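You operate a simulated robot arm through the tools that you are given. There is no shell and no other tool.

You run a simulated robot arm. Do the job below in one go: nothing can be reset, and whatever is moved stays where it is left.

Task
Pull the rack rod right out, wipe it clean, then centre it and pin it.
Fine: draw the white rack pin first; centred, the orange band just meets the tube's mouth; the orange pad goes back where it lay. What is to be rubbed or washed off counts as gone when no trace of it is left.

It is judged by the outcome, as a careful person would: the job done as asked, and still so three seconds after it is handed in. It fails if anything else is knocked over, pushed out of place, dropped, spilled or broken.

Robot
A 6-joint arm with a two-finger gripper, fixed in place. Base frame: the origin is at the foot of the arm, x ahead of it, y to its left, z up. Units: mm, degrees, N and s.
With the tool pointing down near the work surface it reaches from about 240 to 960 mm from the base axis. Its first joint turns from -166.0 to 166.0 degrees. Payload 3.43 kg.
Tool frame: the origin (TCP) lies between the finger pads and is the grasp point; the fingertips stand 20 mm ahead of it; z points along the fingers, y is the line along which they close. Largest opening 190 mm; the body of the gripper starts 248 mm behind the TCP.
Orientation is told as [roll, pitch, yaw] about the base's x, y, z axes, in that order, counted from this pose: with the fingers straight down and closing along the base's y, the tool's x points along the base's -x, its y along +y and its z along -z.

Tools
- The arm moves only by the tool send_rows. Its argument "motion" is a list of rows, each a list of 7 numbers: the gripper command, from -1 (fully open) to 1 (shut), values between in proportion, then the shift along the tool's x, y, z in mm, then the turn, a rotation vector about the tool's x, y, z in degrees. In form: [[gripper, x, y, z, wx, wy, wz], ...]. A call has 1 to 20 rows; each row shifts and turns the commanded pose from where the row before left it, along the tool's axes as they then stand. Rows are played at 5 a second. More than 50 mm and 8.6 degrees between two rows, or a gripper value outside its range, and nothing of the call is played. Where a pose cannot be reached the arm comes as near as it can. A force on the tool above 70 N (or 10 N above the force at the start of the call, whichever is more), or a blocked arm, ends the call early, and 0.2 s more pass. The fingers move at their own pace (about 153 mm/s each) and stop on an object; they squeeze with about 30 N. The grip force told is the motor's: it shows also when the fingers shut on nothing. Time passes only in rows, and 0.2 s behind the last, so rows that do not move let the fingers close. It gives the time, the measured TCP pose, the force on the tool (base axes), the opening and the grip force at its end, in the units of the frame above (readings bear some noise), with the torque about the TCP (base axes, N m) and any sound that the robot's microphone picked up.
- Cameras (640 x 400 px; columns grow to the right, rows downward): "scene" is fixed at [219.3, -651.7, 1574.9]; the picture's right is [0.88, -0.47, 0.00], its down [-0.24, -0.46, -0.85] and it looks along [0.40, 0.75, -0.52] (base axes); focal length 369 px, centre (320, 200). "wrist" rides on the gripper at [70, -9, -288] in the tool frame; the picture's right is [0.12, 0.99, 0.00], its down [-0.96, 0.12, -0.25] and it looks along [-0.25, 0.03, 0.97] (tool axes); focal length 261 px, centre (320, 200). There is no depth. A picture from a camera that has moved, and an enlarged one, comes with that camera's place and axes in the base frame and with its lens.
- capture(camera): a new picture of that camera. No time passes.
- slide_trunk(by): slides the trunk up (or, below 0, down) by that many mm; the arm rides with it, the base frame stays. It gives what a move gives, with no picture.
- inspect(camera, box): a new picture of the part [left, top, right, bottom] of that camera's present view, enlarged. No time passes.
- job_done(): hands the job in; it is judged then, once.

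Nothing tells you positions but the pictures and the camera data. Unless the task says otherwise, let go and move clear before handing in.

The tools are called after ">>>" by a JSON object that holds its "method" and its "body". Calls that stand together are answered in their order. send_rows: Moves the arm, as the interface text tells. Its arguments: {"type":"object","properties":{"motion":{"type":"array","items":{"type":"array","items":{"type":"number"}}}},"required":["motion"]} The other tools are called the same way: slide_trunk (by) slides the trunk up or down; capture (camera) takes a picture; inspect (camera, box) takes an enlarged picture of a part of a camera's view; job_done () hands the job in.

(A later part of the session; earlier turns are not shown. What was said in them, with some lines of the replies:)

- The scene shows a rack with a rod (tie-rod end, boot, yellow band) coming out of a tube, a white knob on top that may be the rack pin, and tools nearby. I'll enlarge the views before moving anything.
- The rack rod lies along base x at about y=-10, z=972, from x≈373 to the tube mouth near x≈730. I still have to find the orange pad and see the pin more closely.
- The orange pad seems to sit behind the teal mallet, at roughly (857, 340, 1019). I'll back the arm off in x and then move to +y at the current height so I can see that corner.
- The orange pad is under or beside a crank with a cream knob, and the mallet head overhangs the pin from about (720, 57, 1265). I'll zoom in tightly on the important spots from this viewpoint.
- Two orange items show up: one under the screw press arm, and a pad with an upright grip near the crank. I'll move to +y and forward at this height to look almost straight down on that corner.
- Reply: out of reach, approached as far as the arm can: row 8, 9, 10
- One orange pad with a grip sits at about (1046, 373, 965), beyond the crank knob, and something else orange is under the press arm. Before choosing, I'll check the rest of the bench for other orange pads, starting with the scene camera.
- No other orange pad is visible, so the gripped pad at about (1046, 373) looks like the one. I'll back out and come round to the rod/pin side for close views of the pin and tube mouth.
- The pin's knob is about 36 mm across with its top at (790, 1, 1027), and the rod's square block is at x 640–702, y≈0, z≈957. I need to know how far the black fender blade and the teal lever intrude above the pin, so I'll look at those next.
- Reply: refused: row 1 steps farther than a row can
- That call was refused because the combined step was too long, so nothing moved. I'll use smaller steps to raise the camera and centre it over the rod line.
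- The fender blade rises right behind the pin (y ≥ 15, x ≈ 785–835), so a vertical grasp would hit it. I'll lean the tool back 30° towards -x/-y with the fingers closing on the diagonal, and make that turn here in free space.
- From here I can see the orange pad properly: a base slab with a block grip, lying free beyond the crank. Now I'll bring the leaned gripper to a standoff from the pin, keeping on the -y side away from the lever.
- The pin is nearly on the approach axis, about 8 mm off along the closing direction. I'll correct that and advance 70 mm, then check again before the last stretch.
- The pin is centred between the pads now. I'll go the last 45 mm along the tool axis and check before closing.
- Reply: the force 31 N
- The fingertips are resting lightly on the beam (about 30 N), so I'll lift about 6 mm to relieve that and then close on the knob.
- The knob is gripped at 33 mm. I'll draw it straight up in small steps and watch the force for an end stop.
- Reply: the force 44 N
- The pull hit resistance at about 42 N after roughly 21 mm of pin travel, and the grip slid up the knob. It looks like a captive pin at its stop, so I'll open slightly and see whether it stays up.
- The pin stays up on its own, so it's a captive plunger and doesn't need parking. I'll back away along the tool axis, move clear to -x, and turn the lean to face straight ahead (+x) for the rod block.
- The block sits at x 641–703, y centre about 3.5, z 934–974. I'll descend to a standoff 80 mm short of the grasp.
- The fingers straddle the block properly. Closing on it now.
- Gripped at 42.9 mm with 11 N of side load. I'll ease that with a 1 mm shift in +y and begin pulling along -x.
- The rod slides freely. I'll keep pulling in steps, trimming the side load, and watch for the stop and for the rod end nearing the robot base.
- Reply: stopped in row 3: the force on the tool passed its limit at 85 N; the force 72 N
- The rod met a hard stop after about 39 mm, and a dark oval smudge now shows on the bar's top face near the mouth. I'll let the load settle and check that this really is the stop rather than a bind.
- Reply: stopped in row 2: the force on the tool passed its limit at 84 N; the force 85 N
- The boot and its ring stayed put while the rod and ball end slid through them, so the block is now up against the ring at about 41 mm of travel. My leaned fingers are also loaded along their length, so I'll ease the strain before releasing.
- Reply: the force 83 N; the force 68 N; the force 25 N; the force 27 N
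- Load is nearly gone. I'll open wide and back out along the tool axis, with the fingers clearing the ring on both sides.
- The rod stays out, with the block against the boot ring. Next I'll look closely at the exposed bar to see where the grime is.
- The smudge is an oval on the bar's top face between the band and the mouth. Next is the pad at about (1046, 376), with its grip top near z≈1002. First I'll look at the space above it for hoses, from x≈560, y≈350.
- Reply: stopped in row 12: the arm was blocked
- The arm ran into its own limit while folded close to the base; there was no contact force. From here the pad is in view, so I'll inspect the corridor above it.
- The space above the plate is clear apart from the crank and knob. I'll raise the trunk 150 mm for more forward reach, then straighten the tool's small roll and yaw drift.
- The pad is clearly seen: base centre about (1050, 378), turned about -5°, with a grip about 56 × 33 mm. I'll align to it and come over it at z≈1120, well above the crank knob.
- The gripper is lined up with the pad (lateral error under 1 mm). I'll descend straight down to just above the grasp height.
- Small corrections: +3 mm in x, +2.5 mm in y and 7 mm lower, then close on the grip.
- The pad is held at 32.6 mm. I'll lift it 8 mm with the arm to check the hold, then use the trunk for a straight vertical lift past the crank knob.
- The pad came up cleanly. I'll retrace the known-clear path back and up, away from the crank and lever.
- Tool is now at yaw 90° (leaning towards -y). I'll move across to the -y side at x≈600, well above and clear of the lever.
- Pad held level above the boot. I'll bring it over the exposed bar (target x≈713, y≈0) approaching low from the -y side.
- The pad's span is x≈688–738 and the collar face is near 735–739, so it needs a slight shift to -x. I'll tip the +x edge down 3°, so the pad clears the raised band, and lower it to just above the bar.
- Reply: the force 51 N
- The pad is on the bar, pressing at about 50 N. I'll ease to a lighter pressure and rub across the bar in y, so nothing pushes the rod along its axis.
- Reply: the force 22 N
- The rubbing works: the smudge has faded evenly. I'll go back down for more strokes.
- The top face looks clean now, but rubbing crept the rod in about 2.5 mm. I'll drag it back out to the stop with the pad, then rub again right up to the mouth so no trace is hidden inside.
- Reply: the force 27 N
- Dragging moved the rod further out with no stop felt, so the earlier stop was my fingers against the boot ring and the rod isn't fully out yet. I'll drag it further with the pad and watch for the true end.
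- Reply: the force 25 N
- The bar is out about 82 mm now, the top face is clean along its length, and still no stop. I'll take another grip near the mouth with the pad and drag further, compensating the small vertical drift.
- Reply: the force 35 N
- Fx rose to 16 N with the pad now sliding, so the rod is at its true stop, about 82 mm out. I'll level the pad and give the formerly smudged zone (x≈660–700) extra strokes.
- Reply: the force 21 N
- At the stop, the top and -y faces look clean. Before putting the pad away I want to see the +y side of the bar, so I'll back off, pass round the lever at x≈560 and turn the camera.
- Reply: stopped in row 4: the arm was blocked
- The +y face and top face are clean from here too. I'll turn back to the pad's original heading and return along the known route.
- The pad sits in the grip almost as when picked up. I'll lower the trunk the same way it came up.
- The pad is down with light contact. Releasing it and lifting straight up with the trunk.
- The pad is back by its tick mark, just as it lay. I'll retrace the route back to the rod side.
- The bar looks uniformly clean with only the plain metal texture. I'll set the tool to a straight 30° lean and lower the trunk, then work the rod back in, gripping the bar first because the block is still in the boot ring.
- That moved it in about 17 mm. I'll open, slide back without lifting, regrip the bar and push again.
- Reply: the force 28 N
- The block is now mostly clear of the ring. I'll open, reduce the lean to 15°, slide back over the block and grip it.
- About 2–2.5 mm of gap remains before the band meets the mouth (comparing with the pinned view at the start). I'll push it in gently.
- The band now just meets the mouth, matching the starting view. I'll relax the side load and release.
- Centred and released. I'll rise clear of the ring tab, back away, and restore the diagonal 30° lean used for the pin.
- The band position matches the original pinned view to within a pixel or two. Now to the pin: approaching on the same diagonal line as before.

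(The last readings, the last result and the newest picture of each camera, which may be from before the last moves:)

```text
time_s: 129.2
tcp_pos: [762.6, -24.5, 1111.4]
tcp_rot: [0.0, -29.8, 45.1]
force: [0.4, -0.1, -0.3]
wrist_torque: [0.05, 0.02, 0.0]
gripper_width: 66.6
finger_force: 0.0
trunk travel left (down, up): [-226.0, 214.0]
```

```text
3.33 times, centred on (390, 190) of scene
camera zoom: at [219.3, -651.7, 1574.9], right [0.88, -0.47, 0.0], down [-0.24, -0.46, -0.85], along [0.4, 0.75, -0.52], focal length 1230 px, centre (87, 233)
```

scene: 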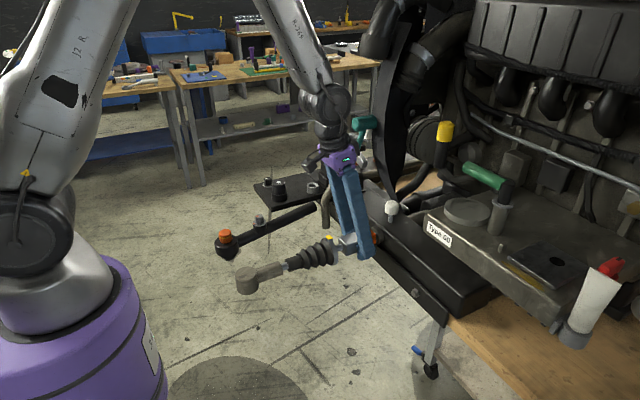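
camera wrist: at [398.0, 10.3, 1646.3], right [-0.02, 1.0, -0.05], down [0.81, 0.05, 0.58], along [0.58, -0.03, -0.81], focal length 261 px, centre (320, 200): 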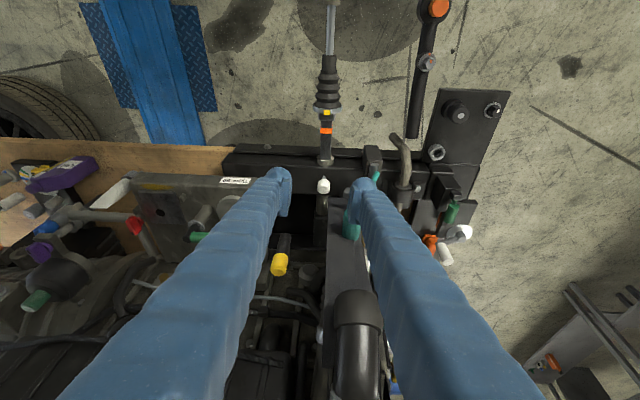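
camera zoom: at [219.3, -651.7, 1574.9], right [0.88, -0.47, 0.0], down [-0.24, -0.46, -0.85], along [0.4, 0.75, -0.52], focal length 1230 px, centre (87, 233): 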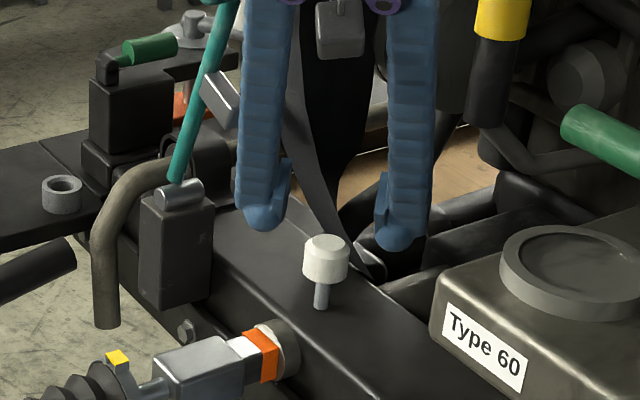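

>>> {"method": "send_rows", "body": {"motion": [[0.3, 0, 0.5, 27, 0, 0, 0], [0.3, 0, 0.5, 27, 0, 0, 0], [0.3, 0, 0, 26, 0, 0, 0]]}}

>>> {"method": "inspect", "body": {"camera": "wrist", "box": [260, 120, 380, 240]}}

>>> {"method": "inspect", "body": {"camera": "scene", "box": [350, 170, 440, 250]}}

```text
time_s: 130.0
tcp_pos: [791.0, 5.5, 1041.9]
tcp_rot: [0.0, -29.9, 44.8]
force: [0.6, 0.1, 0.5]
wrist_torque: [-0.01, 0.04, 0.0]
gripper_width: 66.5
finger_force: 0.1
trunk travel left (down, up): [-226.0, 214.0]
```

```text
3.33 times, centred on (320, 180) of wrist
camera zoom: at [651.6, -144.9, 1254.5], right [-0.77, 0.63, -0.06], down [0.42, 0.58, 0.69], along [0.47, 0.51, -0.72], focal length 869 px, centre (320, 267)
```

zoom: 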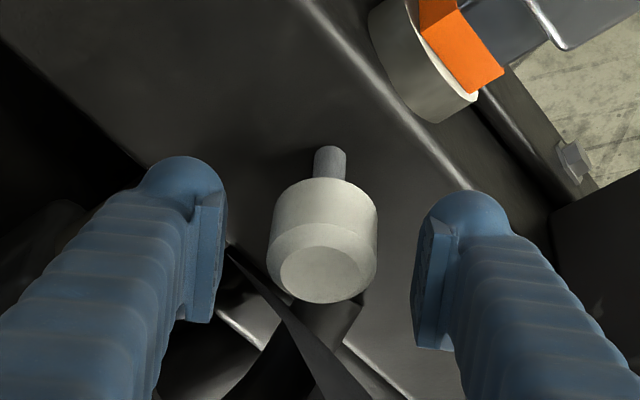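

```text
5.00 times, centred on (395, 210) of scene
camera zoom: at [219.3, -651.7, 1574.9], right [0.88, -0.47, 0.0], down [-0.24, -0.46, -0.85], along [0.4, 0.75, -0.52], focal length 1845 px, centre (-55, 150)
```

zoom: 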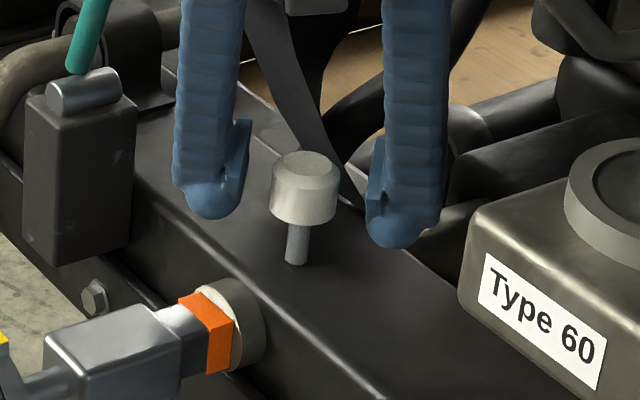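

Same relative position as the first grasp. Closing and pushing straight down in small steps.

>>> {"method": "send_rows", "body": {"motion": [[1, 0, 0, 0, 0, 0, 0], [1, 0, 0, 0, 0, 0, 0], [1, 0, 0, 0, 0, 0, 0]]}}

>>> {"method": "send_rows", "body": {"motion": [[1, 1.5, 0, 2.6, 0, 0, 0], [1, 1.5, 0, 2.6, 0, 0, 0], [1, 1.5, 0, 2.6, 0, 0, 0], [1, 1.5, 0, 2.6, 0, 0, 0]]}}

>>> {"method": "inspect", "body": {"camera": "scene", "box": [350, 170, 440, 250]}}

```text
time_s: 130.8
tcp_pos: [790.7, 4.5, 1040.4]
tcp_rot: [-0.1, -29.9, 45.0]
force: [-2.6, -7.5, -2.8]
wrist_torque: [-0.09, 0.14, -0.33]
gripper_width: 33.3
finger_force: 44.8
trunk travel left (down, up): [-226.0, 214.0]
```

```text
time_s: 131.8
tcp_pos: [789.7, 3.8, 1031.8]
tcp_rot: [-0.1, -30.0, 44.9]
force: [4.3, -7.8, 2.8]
wrist_torque: [0.05, -0.08, -0.26]
gripper_width: 33.2
finger_force: 45.0
trunk travel left (down, up): [-226.0, 214.0]
```

```text
5.00 times, centred on (395, 210) of scene
camera zoom: at [219.3, -651.7, 1574.9], right [0.88, -0.47, 0.0], down [-0.24, -0.46, -0.85], along [0.4, 0.75, -0.52], focal length 1845 px, centre (-55, 150)
```

zoom: 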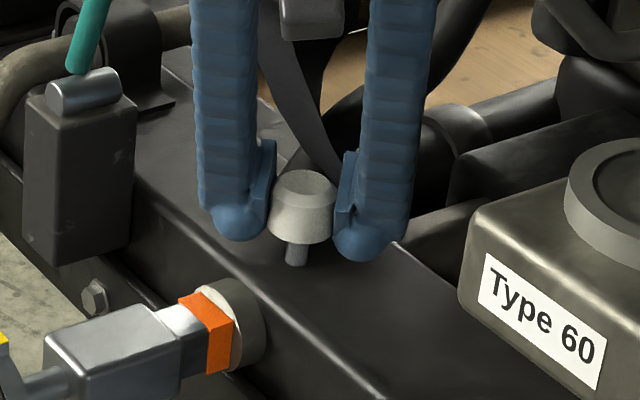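

>>> {"method": "send_rows", "body": {"motion": [[1, 1.5, 0, 2.6, 0, 0, 0], [1, 1.5, 0, 2.6, 0, 0, 0], [1, 1.5, 0, 2.6, 0, 0, 0]]}}

>>> {"method": "inspect", "body": {"camera": "scene", "box": [350, 170, 440, 250]}}

```text
time_s: 132.6
tcp_pos: [789.9, 4.8, 1021.3]
tcp_rot: [0.0, -29.9, 44.9]
force: [7.8, -10.7, 1.5]
wrist_torque: [-0.11, -0.07, -0.18]
gripper_width: 33.5
finger_force: 44.3
trunk travel left (down, up): [-226.0, 214.0]
```

```text
5.00 times, centred on (395, 210) of scene
camera zoom: at [219.3, -651.7, 1574.9], right [0.88, -0.47, 0.0], down [-0.24, -0.46, -0.85], along [0.4, 0.75, -0.52], focal length 1845 px, centre (-55, 150)
```

zoom: 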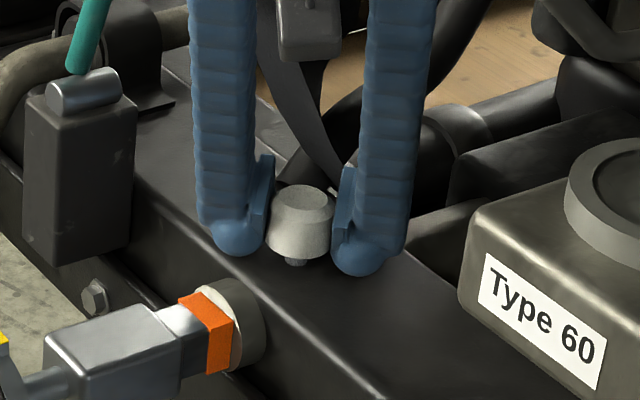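

>>> {"method": "send_rows", "body": {"motion": [[1, 0.5, 0, 0.87, 0, 0, 0], [1, 0.5, 0, 0.87, 0, 0, 0]]}}

>>> {"method": "inspect", "body": {"camera": "scene", "box": [370, 195, 410, 225]}}

```text
time_s: 133.2
tcp_pos: [789.6, 3.8, 1022.4]
tcp_rot: [-0.1, -30.0, 45.0]
force: [5.3, -11.8, 8.2]
wrist_torque: [-0.14, -0.02, -0.21]
gripper_width: 33.5
finger_force: 45.0
trunk travel left (down, up): [-226.0, 214.0]
```

```text
13.33 times, centred on (390, 210) of scene
camera zoom: at [219.3, -651.7, 1574.9], right [0.88, -0.47, 0.0], down [-0.24, -0.46, -0.85], along [0.4, 0.75, -0.52], focal length 4920 px, centre (-613, 67)
```

zoom: 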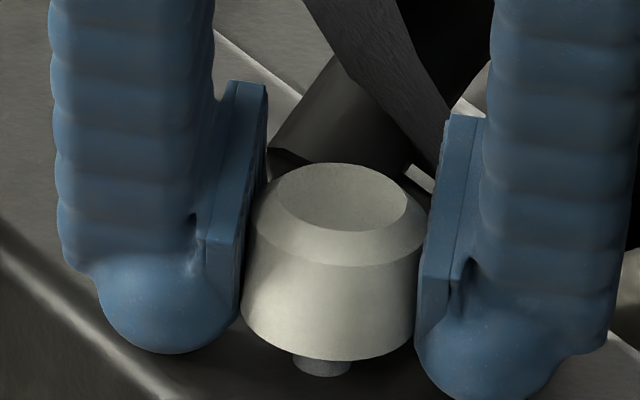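

>>> {"method": "send_rows", "body": {"motion": [[1, 0.6, 0, 1.04, 0, 0, 0], [1, 0.6, 0, 1.04, 0, 0, 0]]}}

>>> {"method": "inspect", "body": {"camera": "scene", "box": [370, 195, 410, 225]}}

```text
time_s: 133.8
tcp_pos: [789.9, 4.5, 1020.0]
tcp_rot: [-0.1, -30.1, 45.1]
force: [8.8, -6.9, 19.7]
wrist_torque: [-0.12, 0.0, -0.18]
gripper_width: 33.3
finger_force: 44.9
trunk travel left (down, up): [-226.0, 214.0]
```

```text
13.33 times, centred on (390, 210) of scene
camera zoom: at [219.3, -651.7, 1574.9], right [0.88, -0.47, 0.0], down [-0.24, -0.46, -0.85], along [0.4, 0.75, -0.52], focal length 4920 px, centre (-613, 67)
```

zoom: 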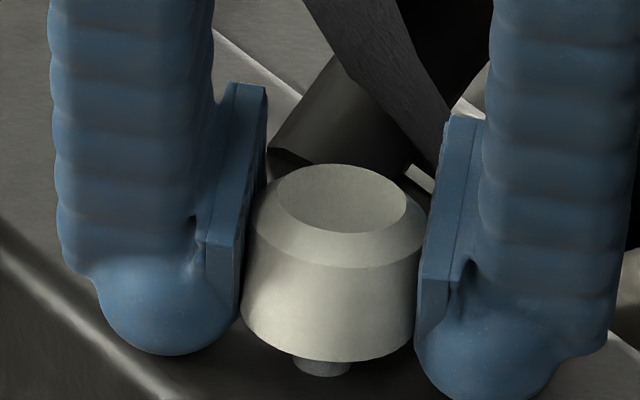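

The pin is down at exactly its original height and now resists at 20 N, so it is seated. I'll ease off, open and retreat.

>>> {"method": "send_rows", "body": {"motion": [[1, -0.9, 0, -1.55, 0, 0, 0], [0.3, 0, 0, 0, 0, 0, 0], [0.3, 0, 0, 0, 0, 0, 0], [0.3, 0, 0, 0, 0, 0, 0]]}}

>>> {"method": "inspect", "body": {"camera": "scene", "box": [370, 195, 410, 225]}}

>>> {"method": "send_rows", "body": {"motion": [[0.3, 0, 0, -25, 0, 0, 0], [0.3, 0, 0, -40, 0, 0, 0], [0.3, 0, 0, -40, 0, 0, 0], [0.3, 0, 0, -40, 0, 0, 0], [0.3, 30.6, 30.2, -17.7, 0, 0, 0], [0.3, 30.6, 30.2, -17.7, 0, 0, 0], [0.3, 30.6, 30.2, -17.7, 0, 0, 0]]}}

>>> {"method": "capture", "body": {"camera": "scene"}}

>>> {"method": "inspect", "body": {"camera": "scene", "box": [350, 190, 420, 250]}}

```text
time_s: 134.8
tcp_pos: [789.2, 6.0, 1020.1]
tcp_rot: [0.0, -29.9, 45.0]
force: [0.4, -0.4, 0.3]
wrist_torque: [-0.05, 0.0, -0.03]
gripper_width: 66.7
finger_force: 0.0
trunk travel left (down, up): [-226.0, 214.0]
```

```text
13.33 times, centred on (390, 210) of scene
camera zoom: at [219.3, -651.7, 1574.9], right [0.88, -0.47, 0.0], down [-0.24, -0.46, -0.85], along [0.4, 0.75, -0.52], focal length 4920 px, centre (-613, 67)
```

zoom: 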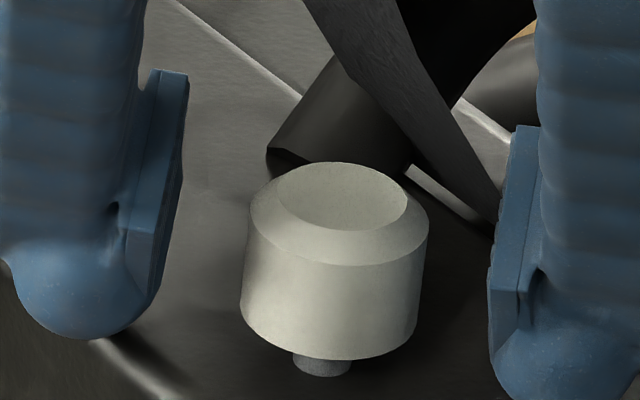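

```text
time_s: 136.4
tcp_pos: [597.3, -57.0, 1147.3]
tcp_rot: [-0.2, -30.0, 45.0]
force: [-0.4, 0.0, 0.3]
wrist_torque: [-0.01, 0.01, 0.0]
gripper_width: 66.4
finger_force: 0.0
trunk travel left (down, up): [-226.0, 214.0]
```

```text
taken
```

scene: 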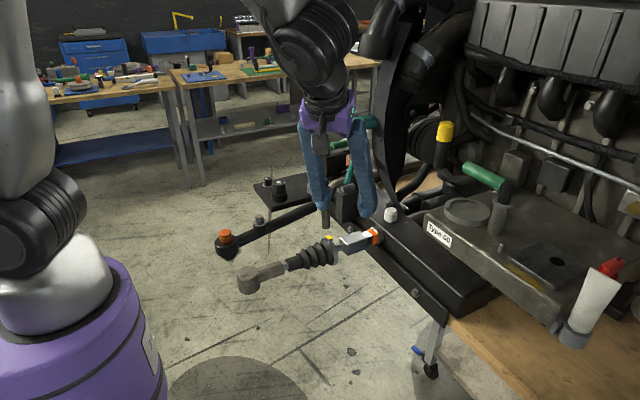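

```text
6.67 times, centred on (385, 220) of scene
camera zoom: at [219.3, -651.7, 1574.9], right [0.88, -0.47, 0.0], down [-0.24, -0.46, -0.85], along [0.4, 0.75, -0.52], focal length 2460 px, centre (-113, 67)
```

zoom: 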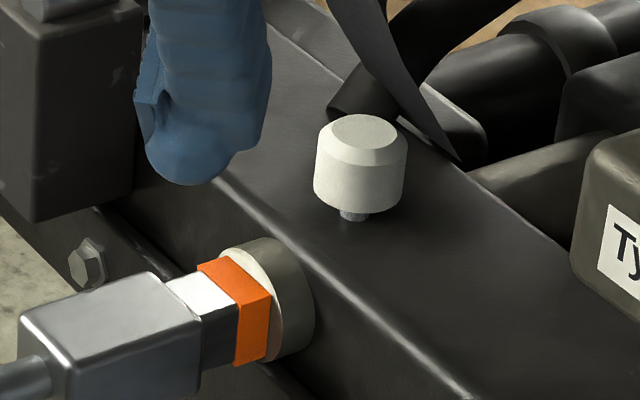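

>>> {"method": "inspect", "body": {"camera": "scene", "box": [320, 190, 420, 260]}}

>>> {"method": "inspect", "body": {"camera": "scene", "box": [350, 215, 400, 250]}}

>>> {"method": "inspect", "body": {"camera": "scene", "box": [310, 90, 440, 190]}}

```text
5.71 times, centred on (370, 225) of scene
camera zoom: at [219.3, -651.7, 1574.9], right [0.88, -0.47, 0.0], down [-0.24, -0.46, -0.85], along [0.4, 0.75, -0.52], focal length 2109 px, centre (34, 57)
```

zoom: 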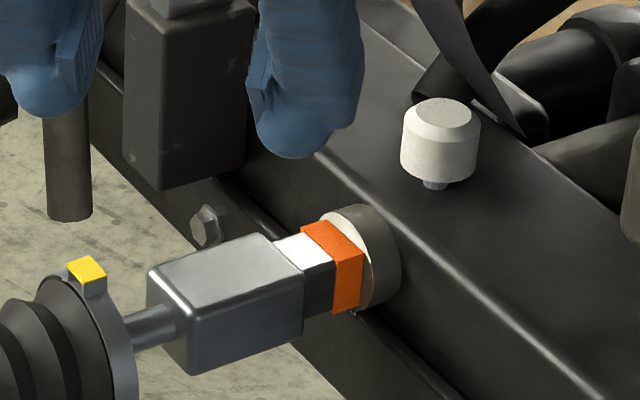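

```text
11.43 times, centred on (375, 232) of scene
camera zoom: at [219.3, -651.7, 1574.9], right [0.88, -0.47, 0.0], down [-0.24, -0.46, -0.85], along [0.4, 0.75, -0.52], focal length 4217 px, centre (-309, -171)
```

zoom: 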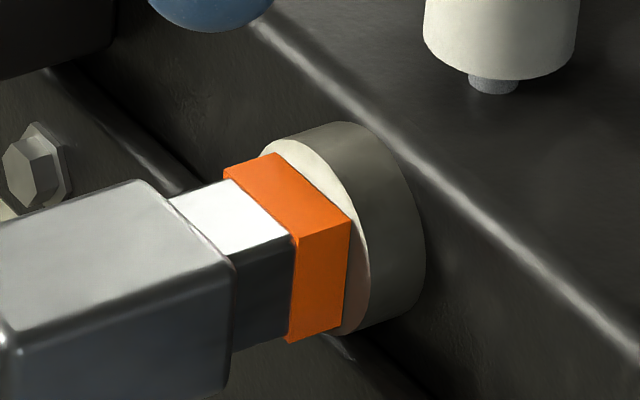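

```text
4.00 times, centred on (375, 140) of scene
camera zoom: at [219.3, -651.7, 1574.9], right [0.88, -0.47, 0.0], down [-0.24, -0.46, -0.85], along [0.4, 0.75, -0.52], focal length 1476 px, centre (100, 440)
```

zoom: 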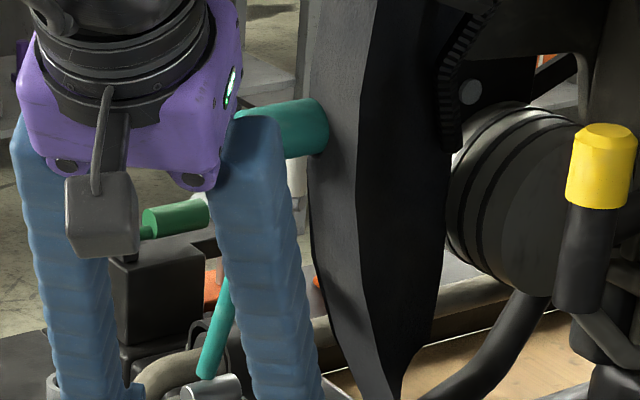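

Pin, band, boot tab and lever all match the first pictures. I'll move the arm well clear and take a last overall look.

>>> {"method": "send_rows", "body": {"motion": [[0.3, -1.3, -4.6, -37.7, 0, 0, 0], [0.3, -1.3, -4.6, -37.7, 0, 0, 0], [0.3, -1.3, -4.6, -37.7, 0, 0, 0], [0.3, -1.3, -4.6, -37.7, 0, 0, 0], [0.3, 0, 0, 0, 0, 0, 0]]}}

>>> {"method": "capture", "body": {"camera": "scene"}}

>>> {"method": "inspect", "body": {"camera": "scene", "box": [310, 90, 440, 190]}}

>>> {"method": "capture", "body": {"camera": "wrist"}}

```text
time_s: 137.6
tcp_pos: [562.0, -120.8, 1279.8]
tcp_rot: [0.1, -29.9, 45.0]
force: [0.3, -0.1, 0.4]
wrist_torque: [0.02, 0.02, 0.0]
gripper_width: 66.2
finger_force: 0.0
trunk travel left (down, up): [-226.0, 214.0]
```

```text
taken
```

scene: 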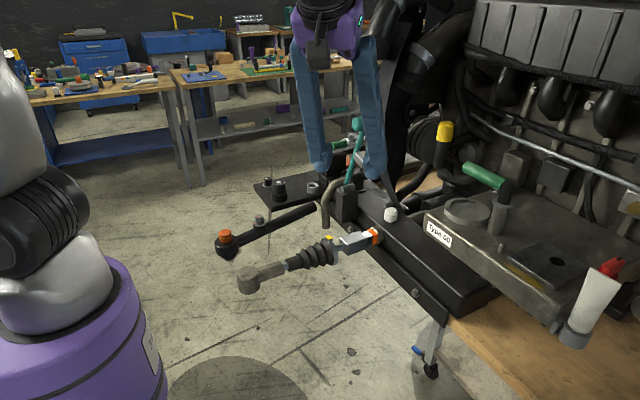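

```text
4.00 times, centred on (375, 140) of scene
camera zoom: at [219.3, -651.7, 1574.9], right [0.88, -0.47, 0.0], down [-0.24, -0.46, -0.85], along [0.4, 0.75, -0.52], focal length 1476 px, centre (100, 440)
```

zoom: 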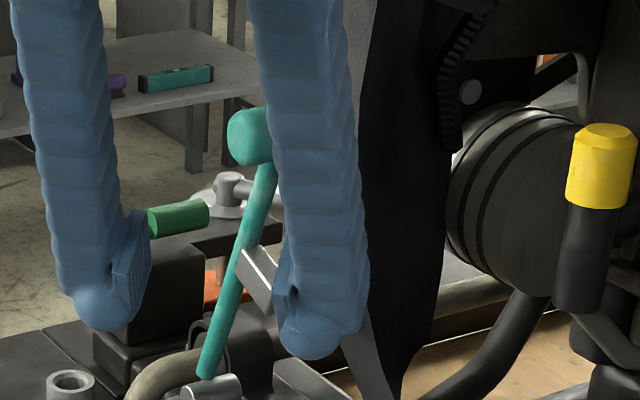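

```text
taken
camera wrist: at [422.2, -270.0, 1492.2], right [-0.77, 0.63, -0.06], down [0.42, 0.58, 0.69], along [0.47, 0.51, -0.72], focal length 261 px, centre (320, 200)
```

wrist: 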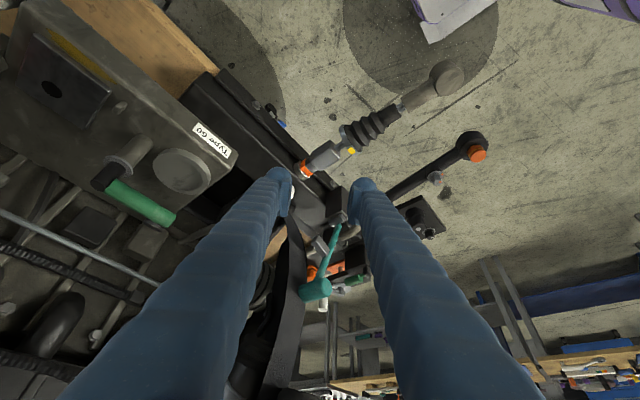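

The rod was pulled to its stop, wiped clean and centred with the orange band at the tube's mouth. The pin is seated, the orange pad is back at its tick mark and the arm is clear, so I'm handing in.

>>> {"method": "job_done", "body": {}}

```text
The job is handed in.
```

The rack rod is clean, centred and pinned, and I've handed the job in.

- **Pin out:** I drew the white pin first. It stops about 21 mm up and stays there on its own, so it didn't need setting down anywhere.
- **Rod out and wiped:** I pulled the rod to its end stop, about 82 mm out. I rubbed the dark smudge off its top face with the orange pad, and no trace shows on the top or either side. I couldn't see the underside.
- **Rod centred:** The orange band just meets the tube's mouth, within about half a millimetre of where it was at the start.
- **Pin in:** The pin is back at its original height and firm when pressed.
- **Orange pad:** It's back by its tick mark at the angle it lay before.

On the first pull the rod seemed to stop at about 41 mm. That was my fingers pressing against the boot ring at about 85 N, not the rod's own stop. I released it and took the rod the rest of the way by dragging it with the pad. The boot ring and the teal mallet look unmoved in the closing pictures.
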